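You operate a simulated robot arm through the tools that you are given. There is no shell and no other tool.

The job below is to be done with a simulated two-armed robot. You get a single attempt, and the scene is never put back.

JOB
Grip plate 62 in the grey holder, scour its soot off with the purple pad, then free the jaw.
Fine: put the pad back; the plate stays in the holder. What is to be rubbed or washed off counts as gone when no trace of it is left.

It is judged by the outcome, as a careful person would: the job done as asked, and still so three seconds after it is handed in. It fails if anything else is knocked over, pushed out of place, dropped, spilled or broken.

ROBOT AND FRAMES
Two 7-joint arms with fingered hands on one trunk that stands fixed in place. Base frame: the origin is at the foot of the trunk, x ahead of it, y to its left, z up; the work surface is at about z = 850. Readings come in mm, rad, newtons and seconds.
The left shoulder is at [40, 146, 1204], the right one opposite. With the tool pointing down near the work surface each hand reaches from about 300 to 720 mm from the base axis, measured 20 degrees to its own side. Payload 4 kg a hand.
The tool frame of a hand sits at the grasp point between the pads (the TCP): z along the fingers, y along the line on which they close. The tips reach 26 mm beyond it. The gripper opens to 148 mm; its body begins 73 mm behind the TCP. The gripper is a hand of 3 fingers: y runs from the thumb to the fingers, the wrist lies at [0, 0, -224] in the tool frame, and closing takes about 1.5 s.
Orientation is that of the tool frame in the base frame, as [roll, pitch, yaw] about the fixed x, y, z axes, in that order (R = Rz(yaw) Ry(pitch) Rx(roll)). With the fingers straight down and closing along the base's y, the tool's x points along the base's -x, its y along +y and its z along -z.

CONTROLS
- The arms move only by the tool play_rows. It takes "left_series", "right_series" or both (then of equal length, played together; a hand with none holds still); each is a list of rows, each a list of 7 numbers: the turn, a rotation vector about the tool's x, y, z in rad, then the shift along the tool's x, y, z in mm, then the finger opening in mm, from 0 to 148. In form: [[ax, ay, az, dx, dy, dz, gripper], ...]. A call has 1 to 20 rows; each row shifts and turns the commanded pose from where the row before left it, along the tool's axes as they then stand. Each row takes 0.2 s and may step no farther than 50 mm and 0.15 rad from the row before; otherwise, or with a gripper value out of range, the whole call is refused. A pose out of reach is approached as far as the arm can. The call stops where the force on the tool passes 70 N (or 10 N more than at its start, if that is more) or the arm is blocked; 0.2 s more then pass. Each finger travels about 108 mm/s and halts on what it meets, pressing with about 23 N; the grip force reading is that of the motor and also rises with nothing between the fingers. The clock runs only during rows and for 0.2 s after the last one: add rows that do not move to give the fingers time. It gives the time, the measured TCP pose, the force on the tool (base axes), the opening and the grip force at its end, in the units of the frame above (readings bear some noise), with the torque about the TCP (base axes, N m) and any sound that the robot's microphone picked up, and new pictures: "views" is both (left out), scene, wrist or none (wrist: the cameras of the hands that moved).
- Cameras (640 x 400 px; columns grow to the right, rows downward): "scene" is now at [90.9, -53.1, 1433.2]; the picture's right is [-0.61, -0.80, 0.00], its down [-0.46, 0.35, -0.82] and it looks along [0.65, -0.50, -0.57] (base axes); focal length 367 px, centre (320, 200). "left" rides on the left gripper at [-68, -39, -90] in its tool frame; the picture's right is [0.50, -0.87, 0.00], its down [0.66, 0.38, -0.65] and it looks along [0.57, 0.33, 0.76] (tool axes); focal length 222 px, centre (320, 200). "right" rides on the right gripper at [68, -39, -90] in its tool frame; the picture's right is [0.50, 0.87, 0.00], its down [-0.65, 0.38, -0.65] and it looks along [-0.57, 0.33, 0.76] (tool axes); focal length 222 px, centre (320, 200). There is no depth. A picture from a camera that has moved, and an enlarged one, comes with that camera's place and axes in the base frame and with its lens.
- slide_trunk(by): moves the trunk up (or, below 0, down) by that many mm; the arms and the scene camera ride with it, the base frame stays. It gives what a move gives, with no picture.
- set_grasp(shape, hand): the hand has 3 fingers and takes this shape, open, in about a second: jaw (thumb against the fingers, like two jaws); tri (thumb and two fingers); tip (a fingertip pinch); poke (one finger out to press); point (the index stretched); flat (the hand flat); cup (the hand cupped); fist (a fist). The gripper value then closes the fingers along that shape, each until it touches; the sizes above hold for jaw. It gives what a move gives, with no picture.
- head_to(pan, tilt): turns the head with the scene camera to pan (to the left, within 1.501 rad either way) and tilt (down, from -0.506 to 1.204), counted from straight ahead of the robot. It gives what a move gives, and a new picture of the scene camera.
- inspect(camera, box): a new picture of the part [left, top, right, bottom] of that camera's present view, enlarged. It takes no simulated time.
- sign_off(): hands the job in; it is judged then, once.

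Nothing tells you positions but the pictures and the camera data. Unless the task says otherwise, let go and move clear before handing in.

The tools are called after "Emit:" by a JSON object that holds its "name" and its "arguments". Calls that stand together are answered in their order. play_rows: Moves the arms, as the interface text tells. Its arguments: {"type":"object","properties":{"left_series":{"type":"array","items":{"type":"array","items":{"type":"number"}}},"right_series":{"type":"array","items":{"type":"array","items":{"type":"number"}}},"views":{"type":"string","enum":["both","scene","wrist","none"]}},"required":[]} The other tools are called the same way: slide_trunk (by) moves the trunk up or down; set_grasp (shape, hand) gives the hand a shape; head_to (pan, tilt) turns the head that bears the scene camera; inspect (camera, box) takes an enlarged picture of a part of a camera's view; sign_off () hands the job in.

At the start:

```text
time_s: 0.0
left_ee_pos: [450.0, -38.1, 1148.2]
left_tcp_rot: [3.142, 0.0, -3.141]
left_wrist_force: [-0.6, -0.3, -0.7]
left_wrist_torque: [0.02, 0.01, -0.02]
left_width: 147.6
left_gripper_force: 0.1
left_shape: jaw
right_ee_pos: [396.1, -434.2, 1162.4]
right_tcp_rot: [3.141, 0.0, 3.142]
right_wrist_force: [0.1, -0.5, -0.5]
right_wrist_torque: [0.01, -0.01, 0.02]
right_width: 148.1
right_gripper_force: 0.0
right_shape: jaw
trunk travel left (down, up): [-375.0, 131.0]
head pan, tilt (commanded): [-0.651, 0.609]
```

scene: 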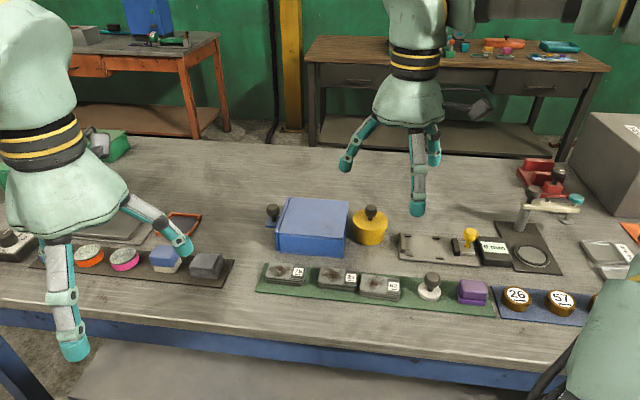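
right: 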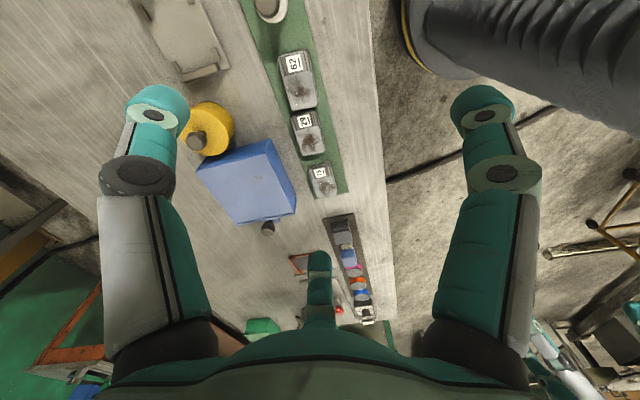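
left: 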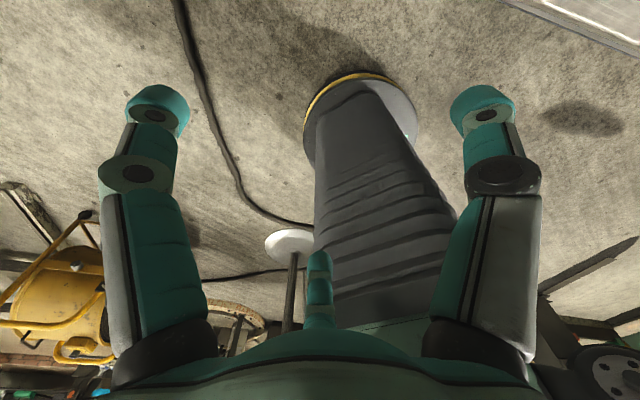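

I see a bench with a green tray holding three sooty plates, a stamp-like object and a purple pad; a grey holder with a yellow-knobbed lever seems to lie behind it. I'll look closer at these before moving.

Emit:
{"name": "inspect", "arguments": {"camera": "scene", "box": [250, 180, 510, 330]}}

Emit:
{"name": "inspect", "arguments": {"camera": "scene", "box": [380, 210, 520, 310]}}

Emit:
{"name": "inspect", "arguments": {"camera": "right", "box": [120, 0, 400, 220]}}

```text
2.46 times, centred on (380, 255) of scene
camera zoom: at [90.9, -53.1, 1433.2], right [-0.61, -0.8, 0.0], down [-0.46, 0.35, -0.82], along [0.65, -0.5, -0.57], focal length 904 px, centre (172, 65)
```

zoom: 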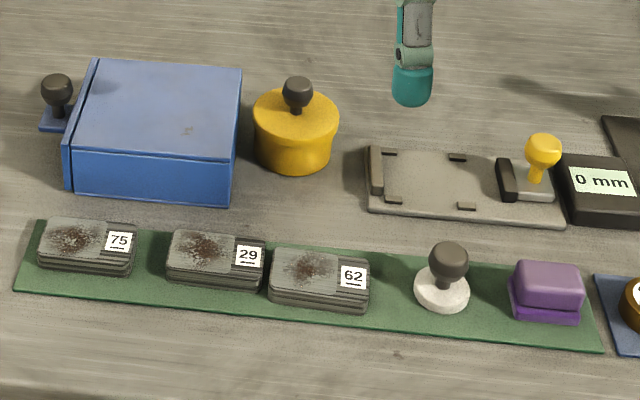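

```text
4.00 times, centred on (450, 260) of scene
camera zoom: at [90.9, -53.1, 1433.2], right [-0.61, -0.8, 0.0], down [-0.46, 0.35, -0.82], along [0.65, -0.5, -0.57], focal length 1468 px, centre (-200, -40)
```

zoom: 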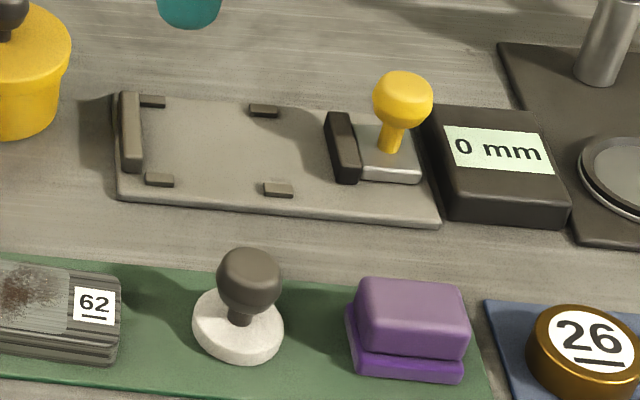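

```text
1.82 times, centred on (260, 110) of right
camera zoom: at [327.1, -473.1, 1250.7], right [-0.5, 0.87, 0.0], down [0.66, 0.38, 0.65], along [0.57, 0.33, -0.76], focal length 404 px, centre (429, 364)
```

zoom: 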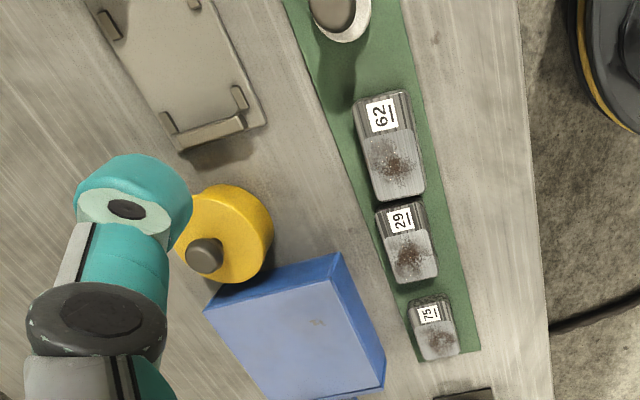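

The bench runs at about 45° to my frame, with the tray centre near (408, -424) and the grey holder near (430, -655). I'll look straight at it with the head and zoom in on the holder, plates and pad.

Emit:
{"name": "head_to", "arguments": {"pan": -0.87, "tilt": 0.72}}

```text
time_s: 0.8
left_ee_pos: [450.2, -39.7, 1149.1]
left_tcp_rot: [-3.141, 0.0, -3.141]
left_wrist_force: [-0.5, 0.3, 0.1]
left_wrist_torque: [0.03, 0.01, -0.01]
left_width: 147.9
left_gripper_force: 0.0
left_shape: jaw
right_ee_pos: [394.7, -434.0, 1160.9]
right_tcp_rot: [3.14, 0.0, 3.138]
right_wrist_force: [-0.9, 0.0, 0.2]
right_wrist_torque: [-0.01, -0.03, -0.01]
right_width: 148.0
right_gripper_force: 0.0
right_shape: jaw
trunk travel left (down, up): [-375.0, 131.0]
head pan, tilt (commanded): [-0.869, 0.721]
camera scene: at [75.2, -63.9, 1423.6], right [-0.76, -0.65, 0.0], down [-0.43, 0.5, -0.75], along [0.49, -0.57, -0.66], focal length 367 px, centre (320, 200)
```

scene: 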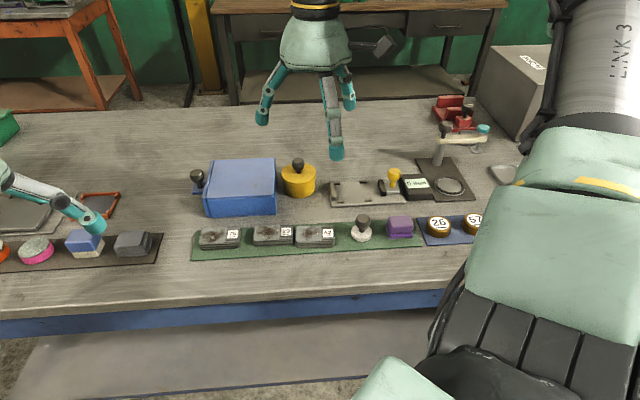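

Emit:
{"name": "inspect", "arguments": {"camera": "scene", "box": [310, 150, 440, 230]}}

Emit:
{"name": "inspect", "arguments": {"camera": "scene", "box": [180, 200, 430, 280]}}

Emit:
{"name": "inspect", "arguments": {"camera": "scene", "box": [285, 205, 425, 265]}}

```text
4.92 times, centred on (375, 190) of scene
camera zoom: at [75.2, -63.9, 1423.6], right [-0.76, -0.65, 0.0], down [-0.43, 0.5, -0.75], along [0.49, -0.57, -0.66], focal length 1807 px, centre (49, 249)
```

zoom: 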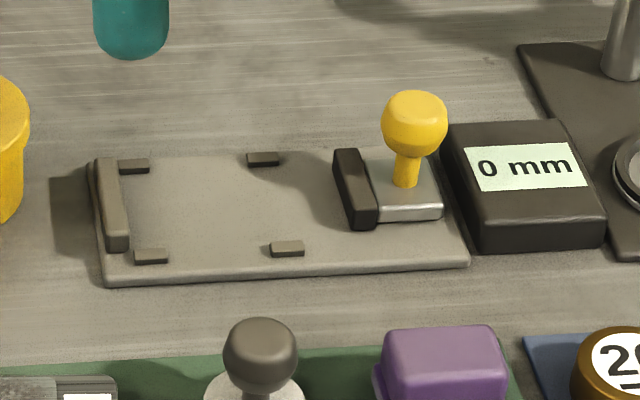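

```text
2.56 times, centred on (305, 240) of scene
camera zoom: at [75.2, -63.9, 1423.6], right [-0.76, -0.65, 0.0], down [-0.43, 0.5, -0.75], along [0.49, -0.57, -0.66], focal length 940 px, centre (358, 98)
```

zoom: 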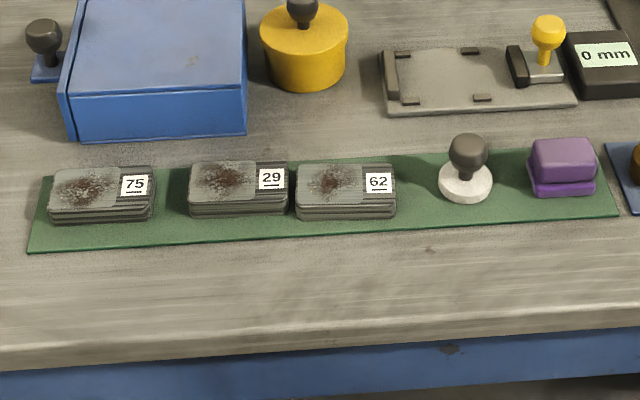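

```text
4.57 times, centred on (355, 235) of scene
camera zoom: at [75.2, -63.9, 1423.6], right [-0.76, -0.65, 0.0], down [-0.43, 0.5, -0.75], along [0.49, -0.57, -0.66], focal length 1678 px, centre (160, 40)
```

zoom: 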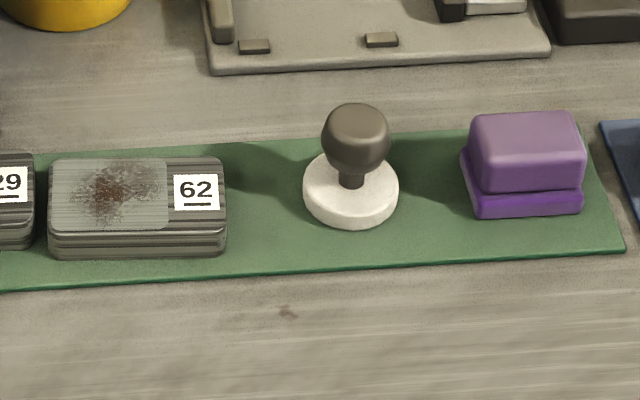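

I estimate plate 62 at about (423, -459), long side at ~41° yaw, roughly 79 x 45 x 16 mm, and the holder's seat at about (450, -631). Next I'll close the right hand partly in the air to learn how its fingers sit.

Emit:
{"name": "play_rows", "arguments": {"right_series": [[0, 0, 0, 0, 0, 0, 60], [0, 0, 0, 0, 0, 0, 60], [0, 0, 0, 0, 0, 0, 60], [0, 0, 0, 0, 0, 0, 60], [0, 0, 0, 0, 0, 0, 60], [0, 0, 0, 0, 0, 0, 60]], "views": "both"}}

```text
time_s: 2.1
left_ee_pos: [449.6, -38.7, 1149.7]
left_tcp_rot: [3.142, 0.001, -3.14]
left_wrist_force: [0.2, 0.0, 0.3]
left_wrist_torque: [0.03, -0.01, 0.02]
left_width: 147.8
left_gripper_force: 0.1
left_shape: jaw
right_ee_pos: [395.5, -432.9, 1160.4]
right_tcp_rot: [3.14, -0.001, 3.138]
right_wrist_force: [0.0, -0.3, -0.2]
right_wrist_torque: [0.03, -0.01, -0.04]
right_width: 60.5
right_gripper_force: 0.1
right_shape: jaw
trunk travel left (down, up): [-375.0, 131.0]
head pan, tilt (commanded): [-0.869, 0.721]
camera scene: at [75.1, -63.9, 1423.6], right [-0.76, -0.65, 0.0], down [-0.43, 0.5, -0.75], along [0.48, -0.57, -0.66], focal length 367 px, centre (320, 200)
camera right: at [327.1, -473.1, 1250.7], right [-0.5, 0.87, 0.0], down [0.66, 0.38, 0.65], along [0.57, 0.33, -0.76], focal length 222 px, centre (320, 200)
```

scene: 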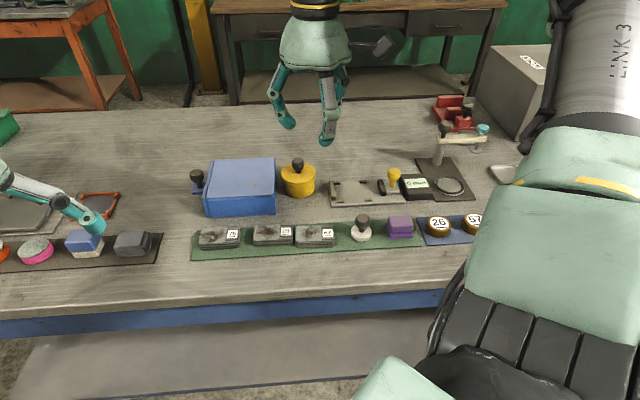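
right: 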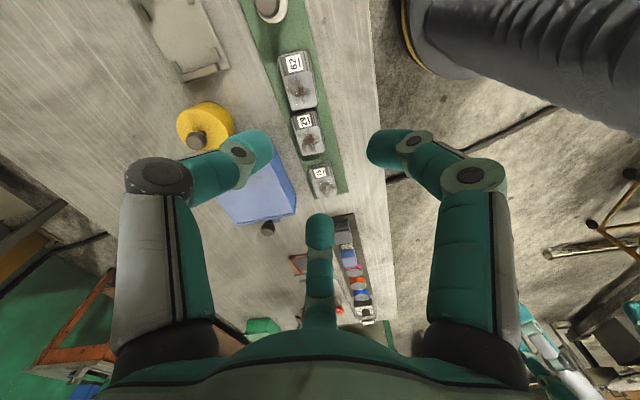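

The fingers close radially at 120°, so I'll check what the other hand shapes look like before choosing one for the plate.

Emit:
{"name": "set_grasp", "arguments": {"hand": "right", "shape": "tip"}}

Emit:
{"name": "inspect", "arguments": {"camera": "right", "box": [0, 0, 640, 400]}}

Emit:
{"name": "inspect", "arguments": {"camera": "scene", "box": [230, 0, 390, 160]}}

Emit:
{"name": "set_grasp", "arguments": {"hand": "right", "shape": "tri"}}

Emit:
{"name": "inspect", "arguments": {"camera": "right", "box": [0, 0, 640, 400]}}

Emit:
{"name": "inspect", "arguments": {"camera": "scene", "box": [230, 0, 390, 160]}}

```text
time_s: 3.0
left_ee_pos: [451.0, -39.4, 1148.4]
left_tcp_rot: [-3.141, 0.001, 3.141]
left_wrist_force: [0.0, -0.4, -0.1]
left_wrist_torque: [0.0, -0.01, -0.01]
left_width: 148.0
left_gripper_force: 0.0
left_shape: jaw
right_ee_pos: [395.3, -432.7, 1159.8]
right_tcp_rot: [-3.141, -0.001, -3.141]
right_wrist_force: [-0.4, 0.0, -0.1]
right_wrist_torque: [0.03, 0.06, 0.0]
right_width: 147.9
right_gripper_force: 0.0
right_shape: tip
trunk travel left (down, up): [-375.0, 131.0]
head pan, tilt (commanded): [-0.869, 0.721]
```

```text
1.00 times, centred on (320, 200) of right (not enlarged: the box is as wide or as high as the picture)
camera zoom: at [327.1, -473.1, 1250.7], right [-0.5, 0.87, 0.0], down [0.66, 0.38, 0.65], along [0.57, 0.33, -0.76], focal length 222 px, centre (320, 200)
```

zoom: 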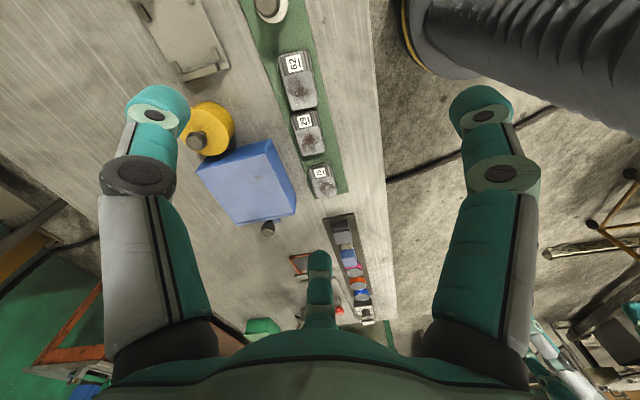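

```text
2.50 times, centred on (310, 80) of scene
camera zoom: at [75.1, -63.9, 1423.6], right [-0.76, -0.65, 0.0], down [-0.43, 0.5, -0.75], along [0.48, -0.57, -0.66], focal length 918 px, centre (345, 500)
```

zoom: 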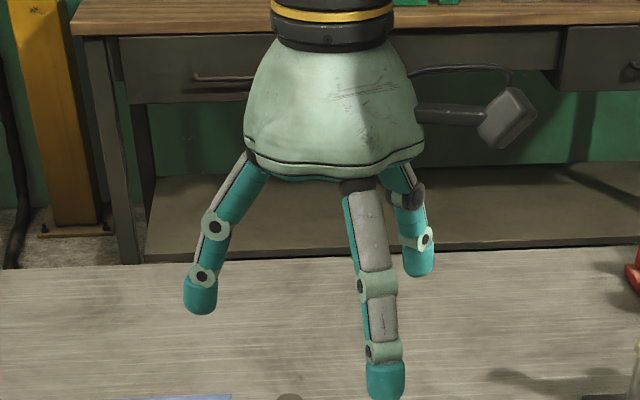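

```text
time_s: 4.0
left_ee_pos: [450.8, -38.6, 1149.4]
left_tcp_rot: [-3.141, 0.001, -3.14]
left_wrist_force: [0.0, -0.3, 0.9]
left_wrist_torque: [0.01, 0.0, 0.0]
left_width: 147.9
left_gripper_force: 0.0
left_shape: jaw
right_ee_pos: [393.8, -433.9, 1161.2]
right_tcp_rot: [3.141, -0.001, 3.14]
right_wrist_force: [-0.1, 0.3, -1.4]
right_wrist_torque: [0.04, -0.01, -0.02]
right_width: 147.9
right_gripper_force: 0.1
right_shape: tri
trunk travel left (down, up): [-375.0, 131.0]
head pan, tilt (commanded): [-0.869, 0.721]
```

```text
1.00 times, centred on (320, 200) of right (not enlarged: the box is as wide or as high as the picture)
camera zoom: at [327.1, -473.1, 1250.7], right [-0.5, 0.87, 0.0], down [0.66, 0.38, 0.65], along [0.57, 0.33, -0.76], focal length 222 px, centre (320, 200)
```

zoom: 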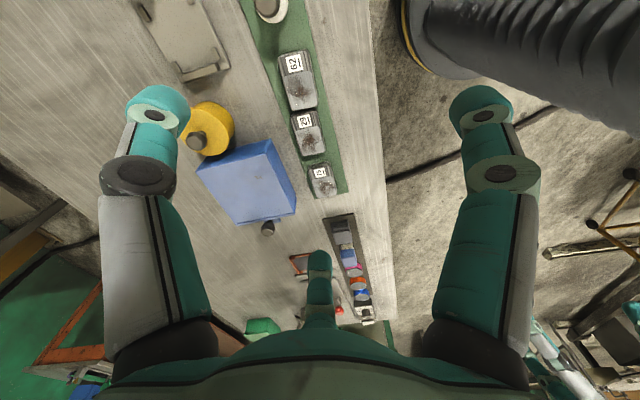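

```text
2.50 times, centred on (310, 80) of scene
camera zoom: at [75.1, -63.9, 1423.6], right [-0.76, -0.65, 0.0], down [-0.43, 0.5, -0.75], along [0.48, -0.57, -0.66], focal length 918 px, centre (345, 500)
```

zoom: 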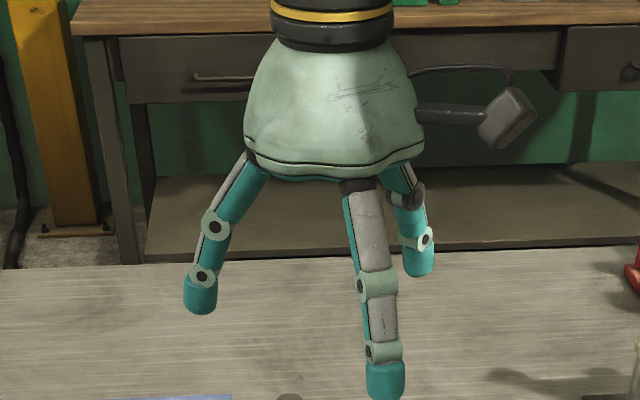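

All three open the same way, so the difference must show while closing. I'll test closing "tri" and "tip" partway in the air.

Emit:
{"name": "play_rows", "arguments": {"right_series": [[0, 0, 0, 0, 0, 0, 30], [0, 0, 0, 0, 0, 0, 30], [0, 0, 0, 0, 0, 0, 30], [0, 0, 0, 0, 0, 0, 30], [0, 0, 0, 0, 0, 0, 30], [0, 0, 0, 0, 0, 0, 30], [0, 0, 0, 0, 0, 0, 30]], "views": "wrist"}}

Emit:
{"name": "set_grasp", "arguments": {"hand": "right", "shape": "tip"}}

Emit:
{"name": "play_rows", "arguments": {"right_series": [[0, 0, 0, 0, 0, 0, 30], [0, 0, 0, 0, 0, 0, 30], [0, 0, 0, 0, 0, 0, 30], [0, 0, 0, 0, 0, 0, 30], [0, 0, 0, 0, 0, 0, 30], [0, 0, 0, 0, 0, 0, 30], [0, 0, 0, 0, 0, 0, 30]], "views": "wrist"}}

Emit:
{"name": "set_grasp", "arguments": {"hand": "right", "shape": "jaw"}}

Emit:
{"name": "play_rows", "arguments": {"right_series": [[0, 0, 0, 0, 0, 0, 30], [0, 0, 0, 0, 0, 0, 30], [0, 0, 0, 0, 0, 0, 30], [0, 0, 0, 0, 0, 0, 30], [0, 0, 0, 0, 0, 0, 30], [0, 0, 0, 0, 0, 0, 30], [0, 0, 0, 0, 0, 0, 30]], "views": "wrist"}}

```text
time_s: 5.5
left_ee_pos: [450.0, -39.5, 1149.6]
left_tcp_rot: [-3.141, 0.0, 3.141]
left_wrist_force: [0.5, 0.7, 0.6]
left_wrist_torque: [-0.01, 0.04, -0.01]
left_width: 147.9
left_gripper_force: 0.2
left_shape: jaw
right_ee_pos: [394.2, -432.8, 1161.1]
right_tcp_rot: [3.141, -0.001, 3.141]
right_wrist_force: [0.4, -0.3, -0.2]
right_wrist_torque: [-0.04, 0.02, 0.0]
right_width: 30.3
right_gripper_force: 0.0
right_shape: tri
trunk travel left (down, up): [-375.0, 131.0]
head pan, tilt (commanded): [-0.869, 0.721]
camera right: at [327.1, -473.1, 1250.7], right [-0.5, 0.87, 0.0], down [0.66, 0.38, 0.65], along [0.57, 0.33, -0.76], focal length 222 px, centre (320, 200)
```

right: 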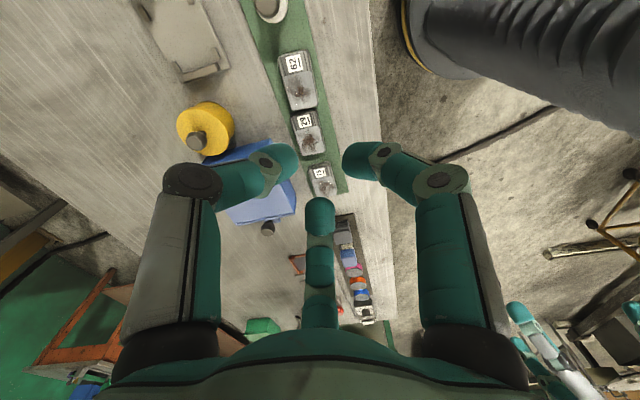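

```text
time_s: 6.5
left_ee_pos: [450.2, -39.3, 1149.2]
left_tcp_rot: [3.141, 0.001, 3.141]
left_wrist_force: [0.1, -0.2, 0.6]
left_wrist_torque: [0.04, -0.03, -0.01]
left_width: 147.8
left_gripper_force: 0.1
left_shape: jaw
right_ee_pos: [394.6, -434.0, 1160.8]
right_tcp_rot: [-3.141, 0.0, 3.138]
right_wrist_force: [0.4, 0.1, 0.3]
right_wrist_torque: [-0.02, -0.02, 0.01]
right_width: 147.9
right_gripper_force: 0.1
right_shape: tip
trunk travel left (down, up): [-375.0, 131.0]
head pan, tilt (commanded): [-0.869, 0.721]
```

```text
time_s: 8.1
left_ee_pos: [449.6, -39.0, 1149.6]
left_tcp_rot: [-3.14, 0.0, 3.141]
left_wrist_force: [-0.7, -0.4, -0.4]
left_wrist_torque: [0.0, -0.03, 0.02]
left_width: 147.7
left_gripper_force: 0.0
left_shape: jaw
right_ee_pos: [395.2, -434.2, 1160.9]
right_tcp_rot: [-3.141, -0.001, 3.139]
right_wrist_force: [-0.6, 0.2, 0.3]
right_wrist_torque: [-0.03, 0.0, 0.04]
right_width: 30.4
right_gripper_force: 0.1
right_shape: tip
trunk travel left (down, up): [-375.0, 131.0]
head pan, tilt (commanded): [-0.869, 0.721]
camera right: at [327.1, -473.1, 1250.7], right [-0.5, 0.87, 0.0], down [0.66, 0.38, 0.65], along [0.57, 0.33, -0.76], focal length 222 px, centre (320, 200)
```

right: 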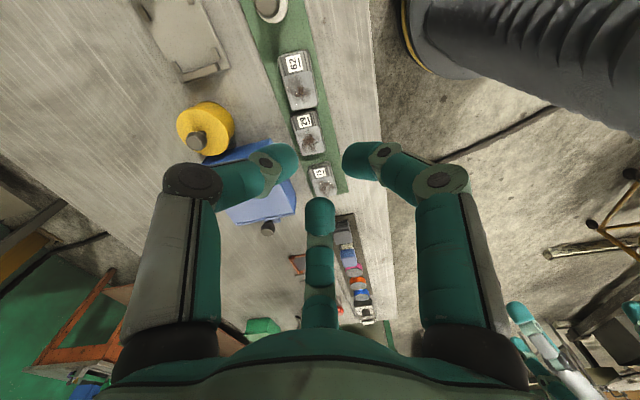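

```text
time_s: 8.9
left_ee_pos: [450.7, -38.7, 1149.2]
left_tcp_rot: [3.141, 0.001, -3.142]
left_wrist_force: [0.1, 0.6, 0.2]
left_wrist_torque: [-0.02, -0.02, 0.05]
left_width: 148.3
left_gripper_force: 0.1
left_shape: jaw
right_ee_pos: [395.5, -433.3, 1160.6]
right_tcp_rot: [-3.141, 0.002, 3.139]
right_wrist_force: [0.0, -1.1, 0.1]
right_wrist_torque: [0.03, 0.0, -0.01]
right_width: 147.7
right_gripper_force: 0.1
right_shape: jaw
trunk travel left (down, up): [-375.0, 131.0]
head pan, tilt (commanded): [-0.869, 0.721]
```

```text
time_s: 10.6
left_ee_pos: [450.2, -38.4, 1149.6]
left_tcp_rot: [3.141, 0.0, -3.141]
left_wrist_force: [0.1, 0.6, -0.4]
left_wrist_torque: [0.0, -0.01, 0.0]
left_width: 147.7
left_gripper_force: 0.1
left_shape: jaw
right_ee_pos: [394.7, -434.1, 1160.6]
right_tcp_rot: [3.141, 0.0, 3.141]
right_wrist_force: [-0.2, 0.1, 0.0]
right_wrist_torque: [-0.01, 0.01, 0.01]
right_width: 30.3
right_gripper_force: 0.1
right_shape: jaw
trunk travel left (down, up): [-375.0, 131.0]
head pan, tilt (commanded): [-0.869, 0.721]
camera right: at [327.1, -473.1, 1250.7], right [-0.5, 0.87, 0.0], down [0.66, 0.38, 0.65], along [0.57, 0.33, -0.76], focal length 222 px, centre (320, 200)
```

right: 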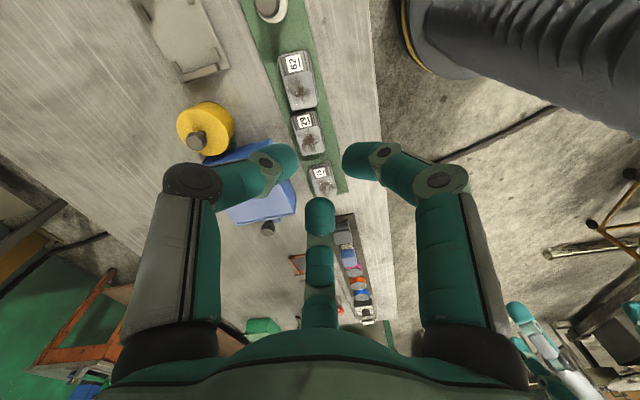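

All three shapes close alike: a symmetric three-finger claw. I'll look at the hand in profile to learn how far the tips reach down when partly closed.

Emit:
{"name": "inspect", "arguments": {"camera": "scene", "box": [230, 0, 390, 160]}}

Emit:
{"name": "inspect", "arguments": {"camera": "right", "box": [200, 100, 440, 260]}}

```text
2.50 times, centred on (310, 80) of scene
camera zoom: at [75.1, -63.9, 1423.6], right [-0.76, -0.65, 0.0], down [-0.43, 0.5, -0.75], along [0.48, -0.57, -0.66], focal length 918 px, centre (345, 500)
```

zoom: 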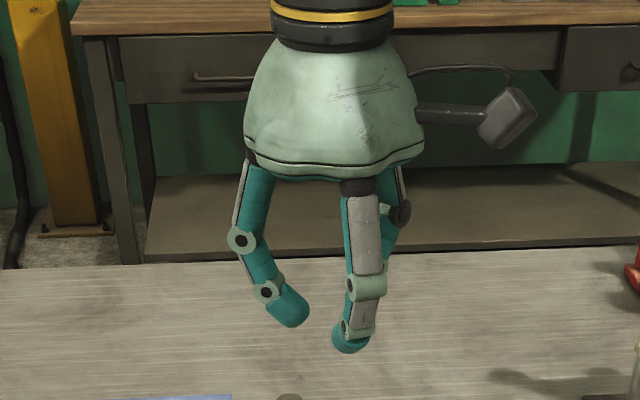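

```text
2.50 times, centred on (320, 180) of right
camera zoom: at [327.1, -473.1, 1250.7], right [-0.5, 0.87, 0.0], down [0.66, 0.38, 0.65], along [0.57, 0.33, -0.76], focal length 555 px, centre (320, 250)
```

zoom: 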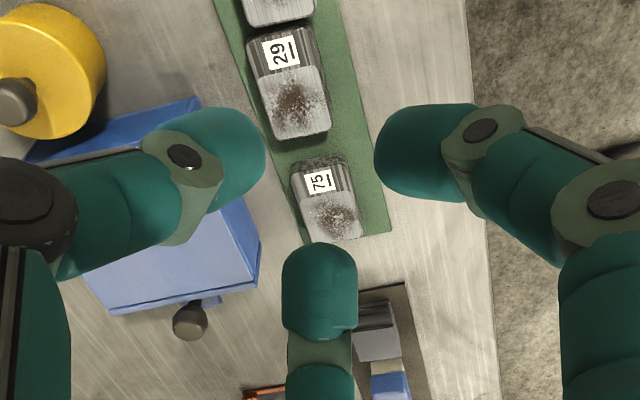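

The tips stay about 26 mm past the TCP and close radially, so I'll grip the plate with the thumb on its label end and the two fingers on its long sides. First I rotate the right hand in the air to line up with the plate.

Emit:
{"name": "play_rows", "arguments": {"right_series": [[0, 0, 0.142, 0, 0, 0, 66], [0, 0, 0.142, 0, 0, 0, 66], [0, 0, 0.142, 0, 0, 0, 66], [0, 0, 0.142, 0, 0, 0, 66], [0, 0, 0.142, 0, 0, 0, 66], [0, 0, 0.14, 0, 0, 0, 66], [0, 0, 0, 0, 0, 0, 66]], "views": "both"}}

Emit:
{"name": "inspect", "arguments": {"camera": "scene", "box": [230, 0, 390, 160]}}

```text
time_s: 12.2
left_ee_pos: [449.5, -39.1, 1149.6]
left_tcp_rot: [3.141, 0.0, -3.141]
left_wrist_force: [-0.6, -0.4, 0.5]
left_wrist_torque: [-0.03, 0.01, 0.0]
left_width: 148.3
left_gripper_force: 0.2
left_shape: jaw
right_ee_pos: [395.3, -433.6, 1161.3]
right_tcp_rot: [-3.141, 0.001, 2.287]
right_wrist_force: [0.8, -0.4, 0.3]
right_wrist_torque: [-0.01, -0.01, -0.01]
right_width: 65.5
right_gripper_force: 0.1
right_shape: jaw
trunk travel left (down, up): [-375.0, 131.0]
head pan, tilt (commanded): [-0.869, 0.721]
camera scene: at [75.1, -64.1, 1423.6], right [-0.76, -0.65, 0.0], down [-0.43, 0.5, -0.75], along [0.48, -0.57, -0.66], focal length 367 px, centre (320, 200)
camera right: at [321.5, -409.0, 1250.9], right [0.32, 0.95, 0.0], down [0.71, -0.25, 0.65], along [0.62, -0.21, -0.76], focal length 222 px, centre (320, 200)
```

scene: 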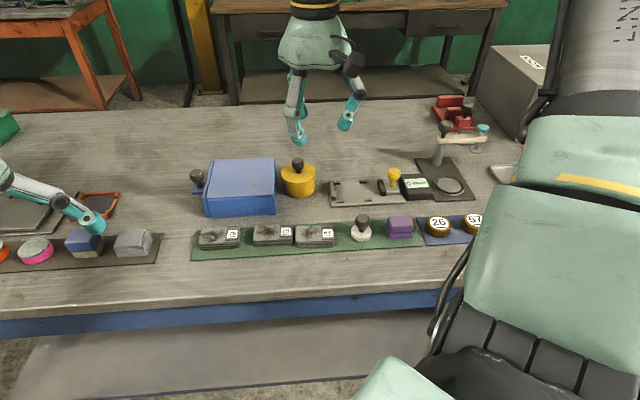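
right: 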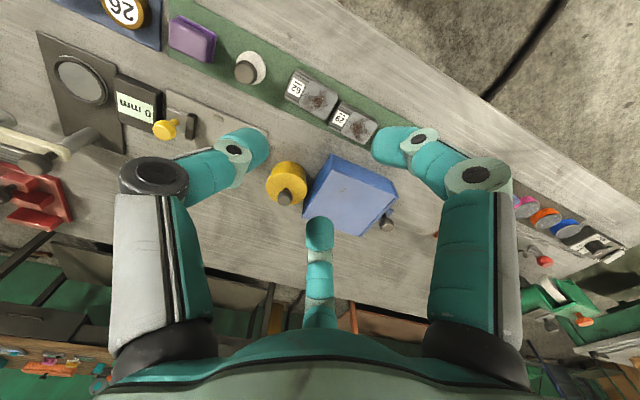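

```text
2.50 times, centred on (310, 80) of scene
camera zoom: at [75.1, -64.1, 1423.6], right [-0.76, -0.65, 0.0], down [-0.43, 0.5, -0.75], along [0.48, -0.57, -0.66], focal length 918 px, centre (345, 500)
```

zoom: 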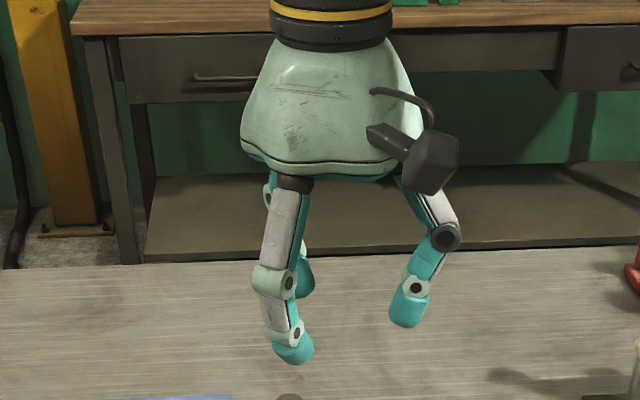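

The thumb (at the right in this view) hangs nearly upright near its tip, so there is room between the plate and the stamp. I move the hand to about 130 mm over plate 62 for a closer look.

Emit:
{"name": "play_rows", "arguments": {"right_series": [[0, 0, 0, -9.4, -1.95, 40, 66], [0, 0, 0, -9.4, -1.95, 40, 66], [0, 0, 0, -9.4, -1.95, 40, 66], [0, 0, 0, -9.4, -1.95, 40, 66], [0, 0, 0, 0, 0, 0, 66]], "views": "both"}}

Emit:
{"name": "inspect", "arguments": {"camera": "scene", "box": [230, 120, 430, 270]}}

Emit:
{"name": "inspect", "arguments": {"camera": "right", "box": [180, 40, 460, 240]}}

```text
time_s: 13.3
left_ee_pos: [449.0, -38.6, 1149.4]
left_tcp_rot: [-3.141, -0.001, -3.141]
left_wrist_force: [-0.4, 0.0, 0.4]
left_wrist_torque: [0.01, 0.02, 0.0]
left_width: 147.6
left_gripper_force: 0.1
left_shape: jaw
right_ee_pos: [413.2, -468.8, 1002.6]
right_tcp_rot: [3.139, -0.001, 2.288]
right_wrist_force: [-0.7, 0.5, 0.1]
right_wrist_torque: [0.0, -0.04, 0.0]
right_width: 65.4
right_gripper_force: 0.0
right_shape: jaw
trunk travel left (down, up): [-375.0, 131.0]
head pan, tilt (commanded): [-0.869, 0.721]
camera scene: at [74.6, -63.6, 1423.7], right [-0.76, -0.65, 0.0], down [-0.43, 0.5, -0.75], along [0.48, -0.57, -0.66], focal length 367 px, centre (320, 200)
camera right: at [339.3, -444.1, 1091.8], right [0.32, 0.95, 0.0], down [0.72, -0.24, 0.65], along [0.62, -0.21, -0.76], focal length 222 px, centre (320, 200)
```

scene: 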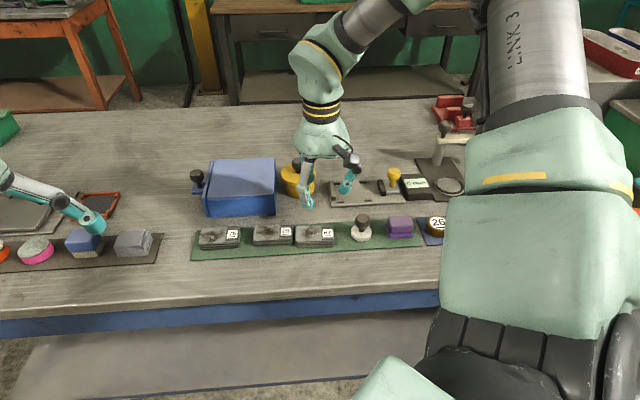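
right: 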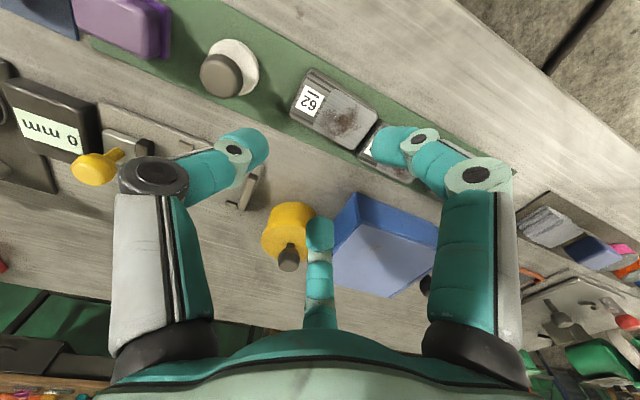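

```text
2.67 times, centred on (330, 195) of scene
camera zoom: at [74.6, -63.6, 1423.7], right [-0.76, -0.65, 0.0], down [-0.43, 0.5, -0.75], along [0.48, -0.57, -0.66], focal length 979 px, centre (293, 213)
```

zoom: 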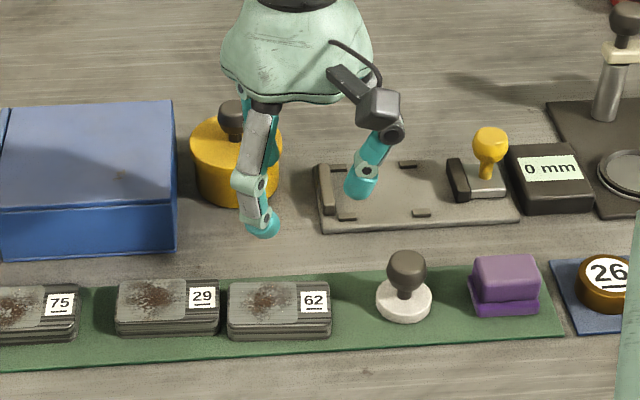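

```text
2.00 times, centred on (320, 140) of right
camera zoom: at [339.3, -444.1, 1091.8], right [0.32, 0.95, 0.0], down [0.72, -0.24, 0.65], along [0.62, -0.21, -0.76], focal length 444 px, centre (320, 320)
```

zoom: 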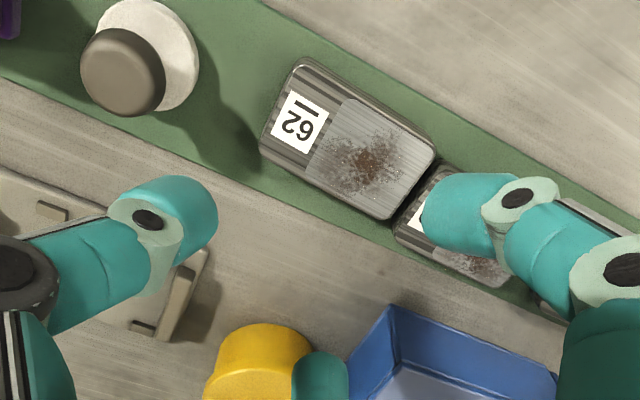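

From the wrist camera plate 62's centre comes out at about (422, -456), aligned with the hand, and the stamp clears the thumb. I descend part way and refine.

Emit:
{"name": "play_rows", "arguments": {"right_series": [[0, 0, 0, 2.0, 1.1, 36, 68], [0, 0, 0, 2.0, 1.1, 36, 68], [0, 0, 0, 0, 0, 0, 68]], "views": "wrist"}}

Emit:
{"name": "inspect", "arguments": {"camera": "right", "box": [180, 0, 460, 200]}}

Emit:
{"name": "inspect", "arguments": {"camera": "scene", "box": [270, 150, 410, 260]}}

```text
time_s: 14.2
left_ee_pos: [450.0, -37.9, 1149.0]
left_tcp_rot: [3.14, 0.0, -3.141]
left_wrist_force: [-1.3, -0.8, -0.7]
left_wrist_torque: [-0.01, -0.02, -0.03]
left_width: 148.2
left_gripper_force: 0.1
left_shape: jaw
right_ee_pos: [413.7, -463.6, 929.0]
right_tcp_rot: [3.141, 0.002, 2.29]
right_wrist_force: [0.4, 0.4, 0.3]
right_wrist_torque: [0.01, 0.01, -0.05]
right_width: 67.4
right_gripper_force: 0.0
right_shape: jaw
trunk travel left (down, up): [-375.0, 131.0]
head pan, tilt (commanded): [-0.869, 0.721]
camera right: at [339.7, -439.2, 1019.8], right [0.32, 0.95, 0.0], down [0.72, -0.24, 0.65], along [0.62, -0.21, -0.76], focal length 222 px, centre (320, 200)
```

right: 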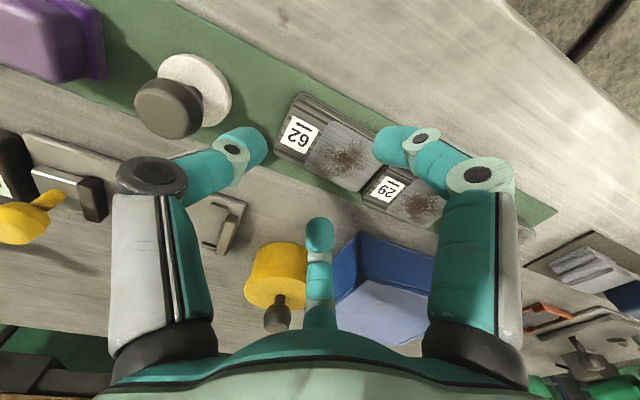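

```text
2.00 times, centred on (320, 100) of right
camera zoom: at [339.7, -439.2, 1019.8], right [0.32, 0.95, 0.0], down [0.72, -0.24, 0.65], along [0.62, -0.21, -0.76], focal length 444 px, centre (320, 400)
```

zoom: 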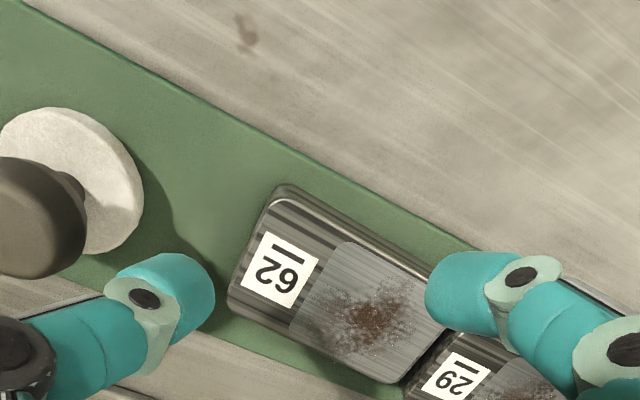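

```text
3.64 times, centred on (340, 205) of scene
camera zoom: at [74.2, -63.7, 1423.7], right [-0.76, -0.65, 0.0], down [-0.43, 0.5, -0.75], along [0.48, -0.57, -0.66], focal length 1335 px, centre (247, 182)
```

zoom: 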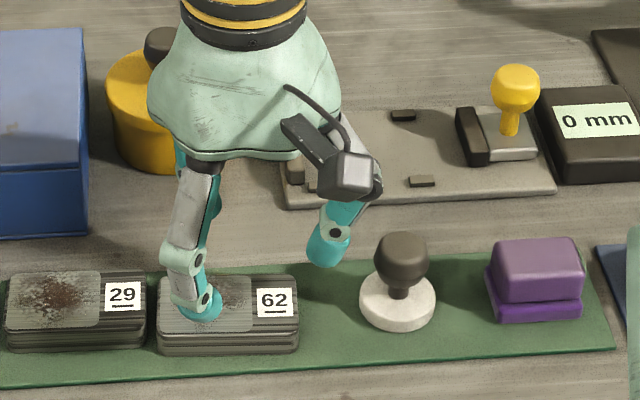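

The refined plate centre is about (421, -457). I lower the tips beside the plate and then close gently.

Emit:
{"name": "play_rows", "arguments": {"right_series": [[0, 0, 0, 0, -1.2, 15, 68], [0, 0, 0, 0, -1.0, 15, 68], [0, 0, 0, 0, 0, 14, 68], [0, 0, 0, 0, 0, 0, 68]], "views": "wrist"}}

Emit:
{"name": "inspect", "arguments": {"camera": "scene", "box": [270, 150, 410, 260]}}

Emit:
{"name": "inspect", "arguments": {"camera": "right", "box": [180, 50, 460, 250]}}

```text
time_s: 15.2
left_ee_pos: [450.7, -39.6, 1150.3]
left_tcp_rot: [-3.141, 0.001, -3.141]
left_wrist_force: [0.7, 0.3, -0.8]
left_wrist_torque: [-0.01, -0.01, -0.02]
left_width: 148.0
left_gripper_force: 0.0
left_shape: jaw
right_ee_pos: [411.7, -463.4, 885.3]
right_tcp_rot: [3.141, 0.001, 2.289]
right_wrist_force: [1.2, 0.3, -0.6]
right_wrist_torque: [-0.02, -0.03, 0.04]
right_width: 67.5
right_gripper_force: 0.0
right_shape: jaw
trunk travel left (down, up): [-375.0, 131.0]
head pan, tilt (commanded): [-0.869, 0.721]
camera right: at [338.0, -439.3, 975.0], right [0.32, 0.95, 0.0], down [0.72, -0.24, 0.65], along [0.62, -0.21, -0.76], focal length 222 px, centre (320, 200)
```

right: 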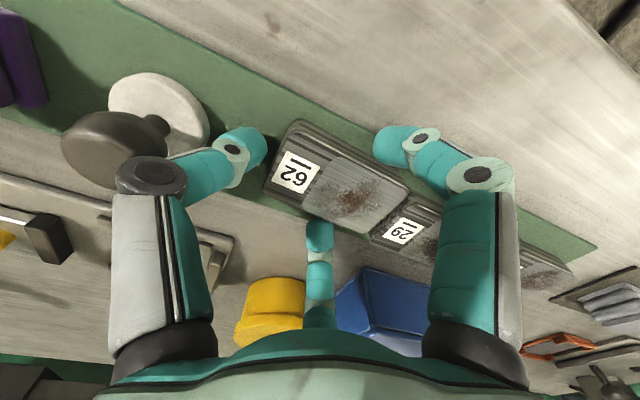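

```text
3.64 times, centred on (340, 205) of scene
camera zoom: at [75.0, -64.0, 1423.6], right [-0.76, -0.65, 0.0], down [-0.43, 0.5, -0.75], along [0.48, -0.57, -0.66], focal length 1335 px, centre (247, 182)
```

zoom: 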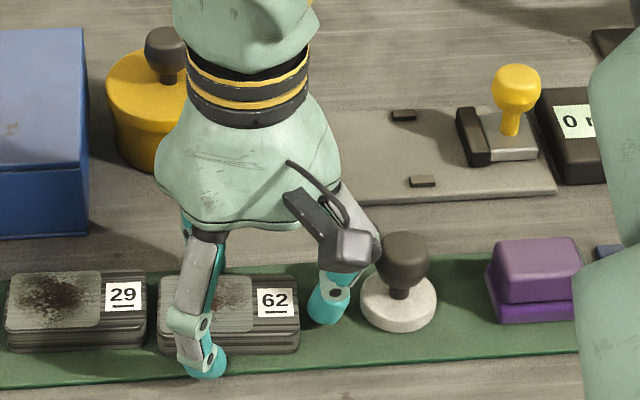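

```text
2.00 times, centred on (320, 150) of right
camera zoom: at [338.0, -439.3, 975.0], right [0.32, 0.95, 0.0], down [0.72, -0.24, 0.65], along [0.62, -0.21, -0.76], focal length 444 px, centre (320, 300)
```

zoom: 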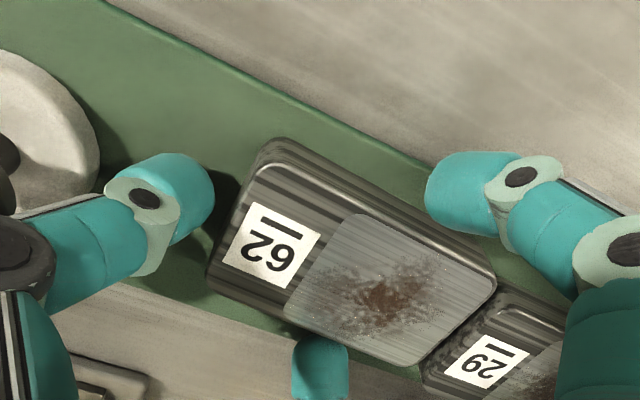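

The fingers straddle the plate cleanly with the thumb at its label end. Closing now.

Emit:
{"name": "play_rows", "arguments": {"right_series": [[0, 0, 0, 0, 0, 0, 50], [0, 0, 0, 0, 0, 0, 40], [0, 0, 0, 0, 0, 0, 30], [0, 0, 0, 0, 0, 0, 20], [0, 0, 0, 0, 0, 0, 20]], "views": "wrist"}}

Emit:
{"name": "inspect", "arguments": {"camera": "scene", "box": [270, 150, 410, 260]}}

Emit:
{"name": "inspect", "arguments": {"camera": "right", "box": [180, 50, 460, 250]}}

```text
time_s: 16.4
left_ee_pos: [451.7, -39.3, 1149.6]
left_tcp_rot: [-3.14, 0.002, 3.14]
left_wrist_force: [-0.6, -1.0, 0.3]
left_wrist_torque: [-0.01, 0.0, -0.03]
left_width: 148.3
left_gripper_force: 0.0
left_shape: jaw
right_ee_pos: [412.1, -463.1, 884.1]
right_tcp_rot: [-3.141, -0.002, 2.29]
right_wrist_force: [-1.4, -1.1, -0.4]
right_wrist_torque: [-0.05, 0.08, 0.02]
right_width: 49.7
right_gripper_force: 23.1
right_shape: jaw
trunk travel left (down, up): [-375.0, 131.0]
head pan, tilt (commanded): [-0.869, 0.721]
camera right: at [338.0, -439.5, 974.8], right [0.32, 0.95, 0.0], down [0.72, -0.24, 0.65], along [0.62, -0.21, -0.76], focal length 222 px, centre (320, 200)
```

right: 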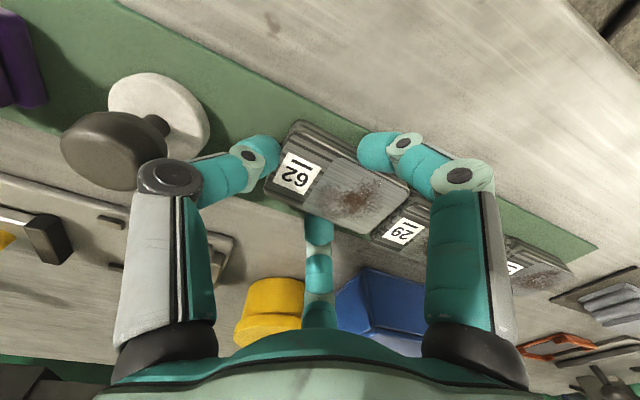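

```text
3.64 times, centred on (340, 205) of scene
camera zoom: at [75.2, -64.3, 1423.5], right [-0.76, -0.65, 0.0], down [-0.43, 0.5, -0.75], along [0.48, -0.57, -0.66], focal length 1335 px, centre (247, 182)
```

zoom: 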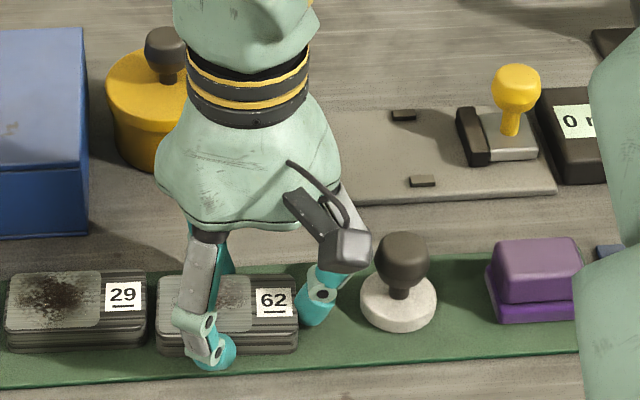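

```text
2.00 times, centred on (320, 150) of right
camera zoom: at [338.0, -439.5, 974.8], right [0.32, 0.95, 0.0], down [0.72, -0.24, 0.65], along [0.62, -0.21, -0.76], focal length 444 px, centre (320, 300)
```

zoom: 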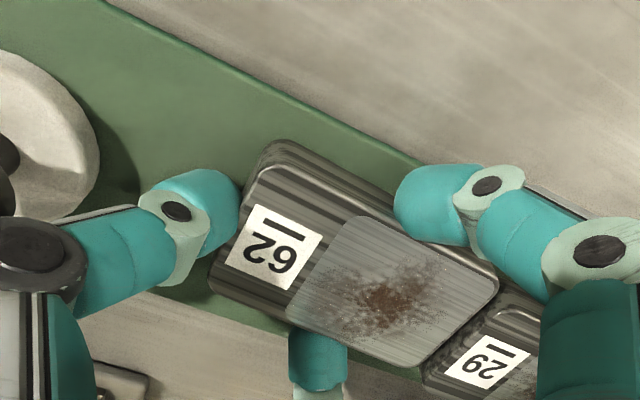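

The grip reads 23 N at 50 mm, so the plate is held. I lift slowly and check.

Emit:
{"name": "play_rows", "arguments": {"right_series": [[0, 0, 0, 0, 0, 0, 20], [0, 0, 0, 0, 0, -8, 20], [0, 0, 0, 0, 0, -12, 20], [0, 0, 0, 0, 0, -20, 20], [0, 0, 0, 0, 0, -20, 20], [0, 0, 0, 0, 0, 0, 20]], "views": "both"}}

Emit:
{"name": "inspect", "arguments": {"camera": "scene", "box": [270, 130, 410, 260]}}

Emit:
{"name": "inspect", "arguments": {"camera": "right", "box": [180, 50, 460, 250]}}

```text
time_s: 17.8
left_ee_pos: [451.2, -39.6, 1147.9]
left_tcp_rot: [-3.141, -0.001, -3.14]
left_wrist_force: [-0.2, 0.5, -0.4]
left_wrist_torque: [0.0, 0.01, 0.01]
left_width: 148.0
left_gripper_force: 0.0
left_shape: jaw
right_ee_pos: [412.5, -464.2, 942.9]
right_tcp_rot: [3.141, -0.003, 2.289]
right_wrist_force: [-0.6, -0.7, -5.3]
right_wrist_torque: [-0.06, 0.06, -0.01]
right_width: 49.8
right_gripper_force: 23.3
right_shape: jaw
trunk travel left (down, up): [-375.0, 131.0]
head pan, tilt (commanded): [-0.869, 0.721]
camera scene: at [75.9, -64.8, 1423.5], right [-0.76, -0.65, 0.0], down [-0.43, 0.5, -0.75], along [0.48, -0.57, -0.66], focal length 367 px, centre (320, 200)
camera right: at [337.6, -440.3, 1033.7], right [0.32, 0.95, 0.0], down [0.72, -0.25, 0.65], along [0.62, -0.21, -0.76], focal length 222 px, centre (320, 200)
```

scene: 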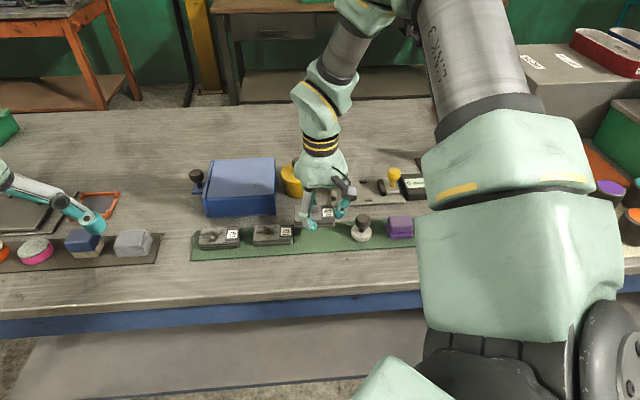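
right: 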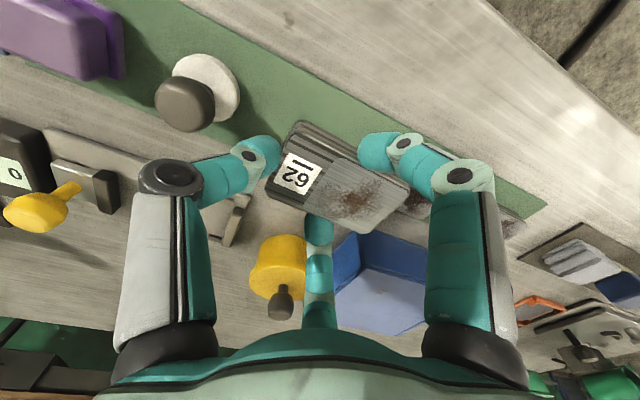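

```text
3.08 times, centred on (340, 195) of scene
camera zoom: at [75.9, -64.8, 1423.5], right [-0.76, -0.65, 0.0], down [-0.43, 0.5, -0.75], along [0.48, -0.57, -0.66], focal length 1130 px, centre (258, 215)
```

zoom: 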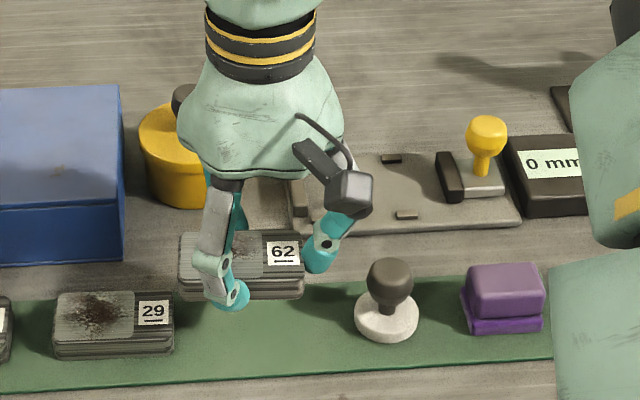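

```text
2.00 times, centred on (320, 150) of right
camera zoom: at [337.6, -440.3, 1033.7], right [0.32, 0.95, 0.0], down [0.72, -0.25, 0.65], along [0.62, -0.21, -0.76], focal length 444 px, centre (320, 300)
```

zoom: 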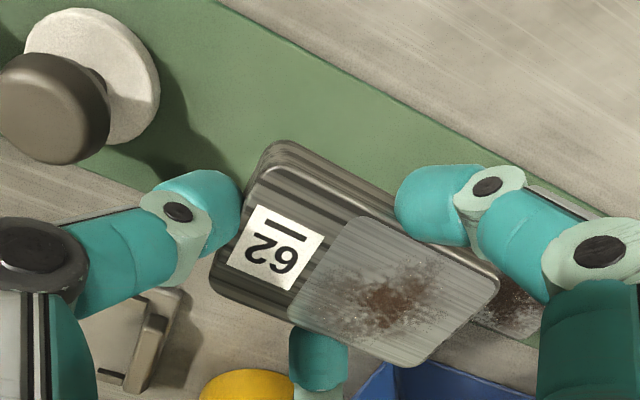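

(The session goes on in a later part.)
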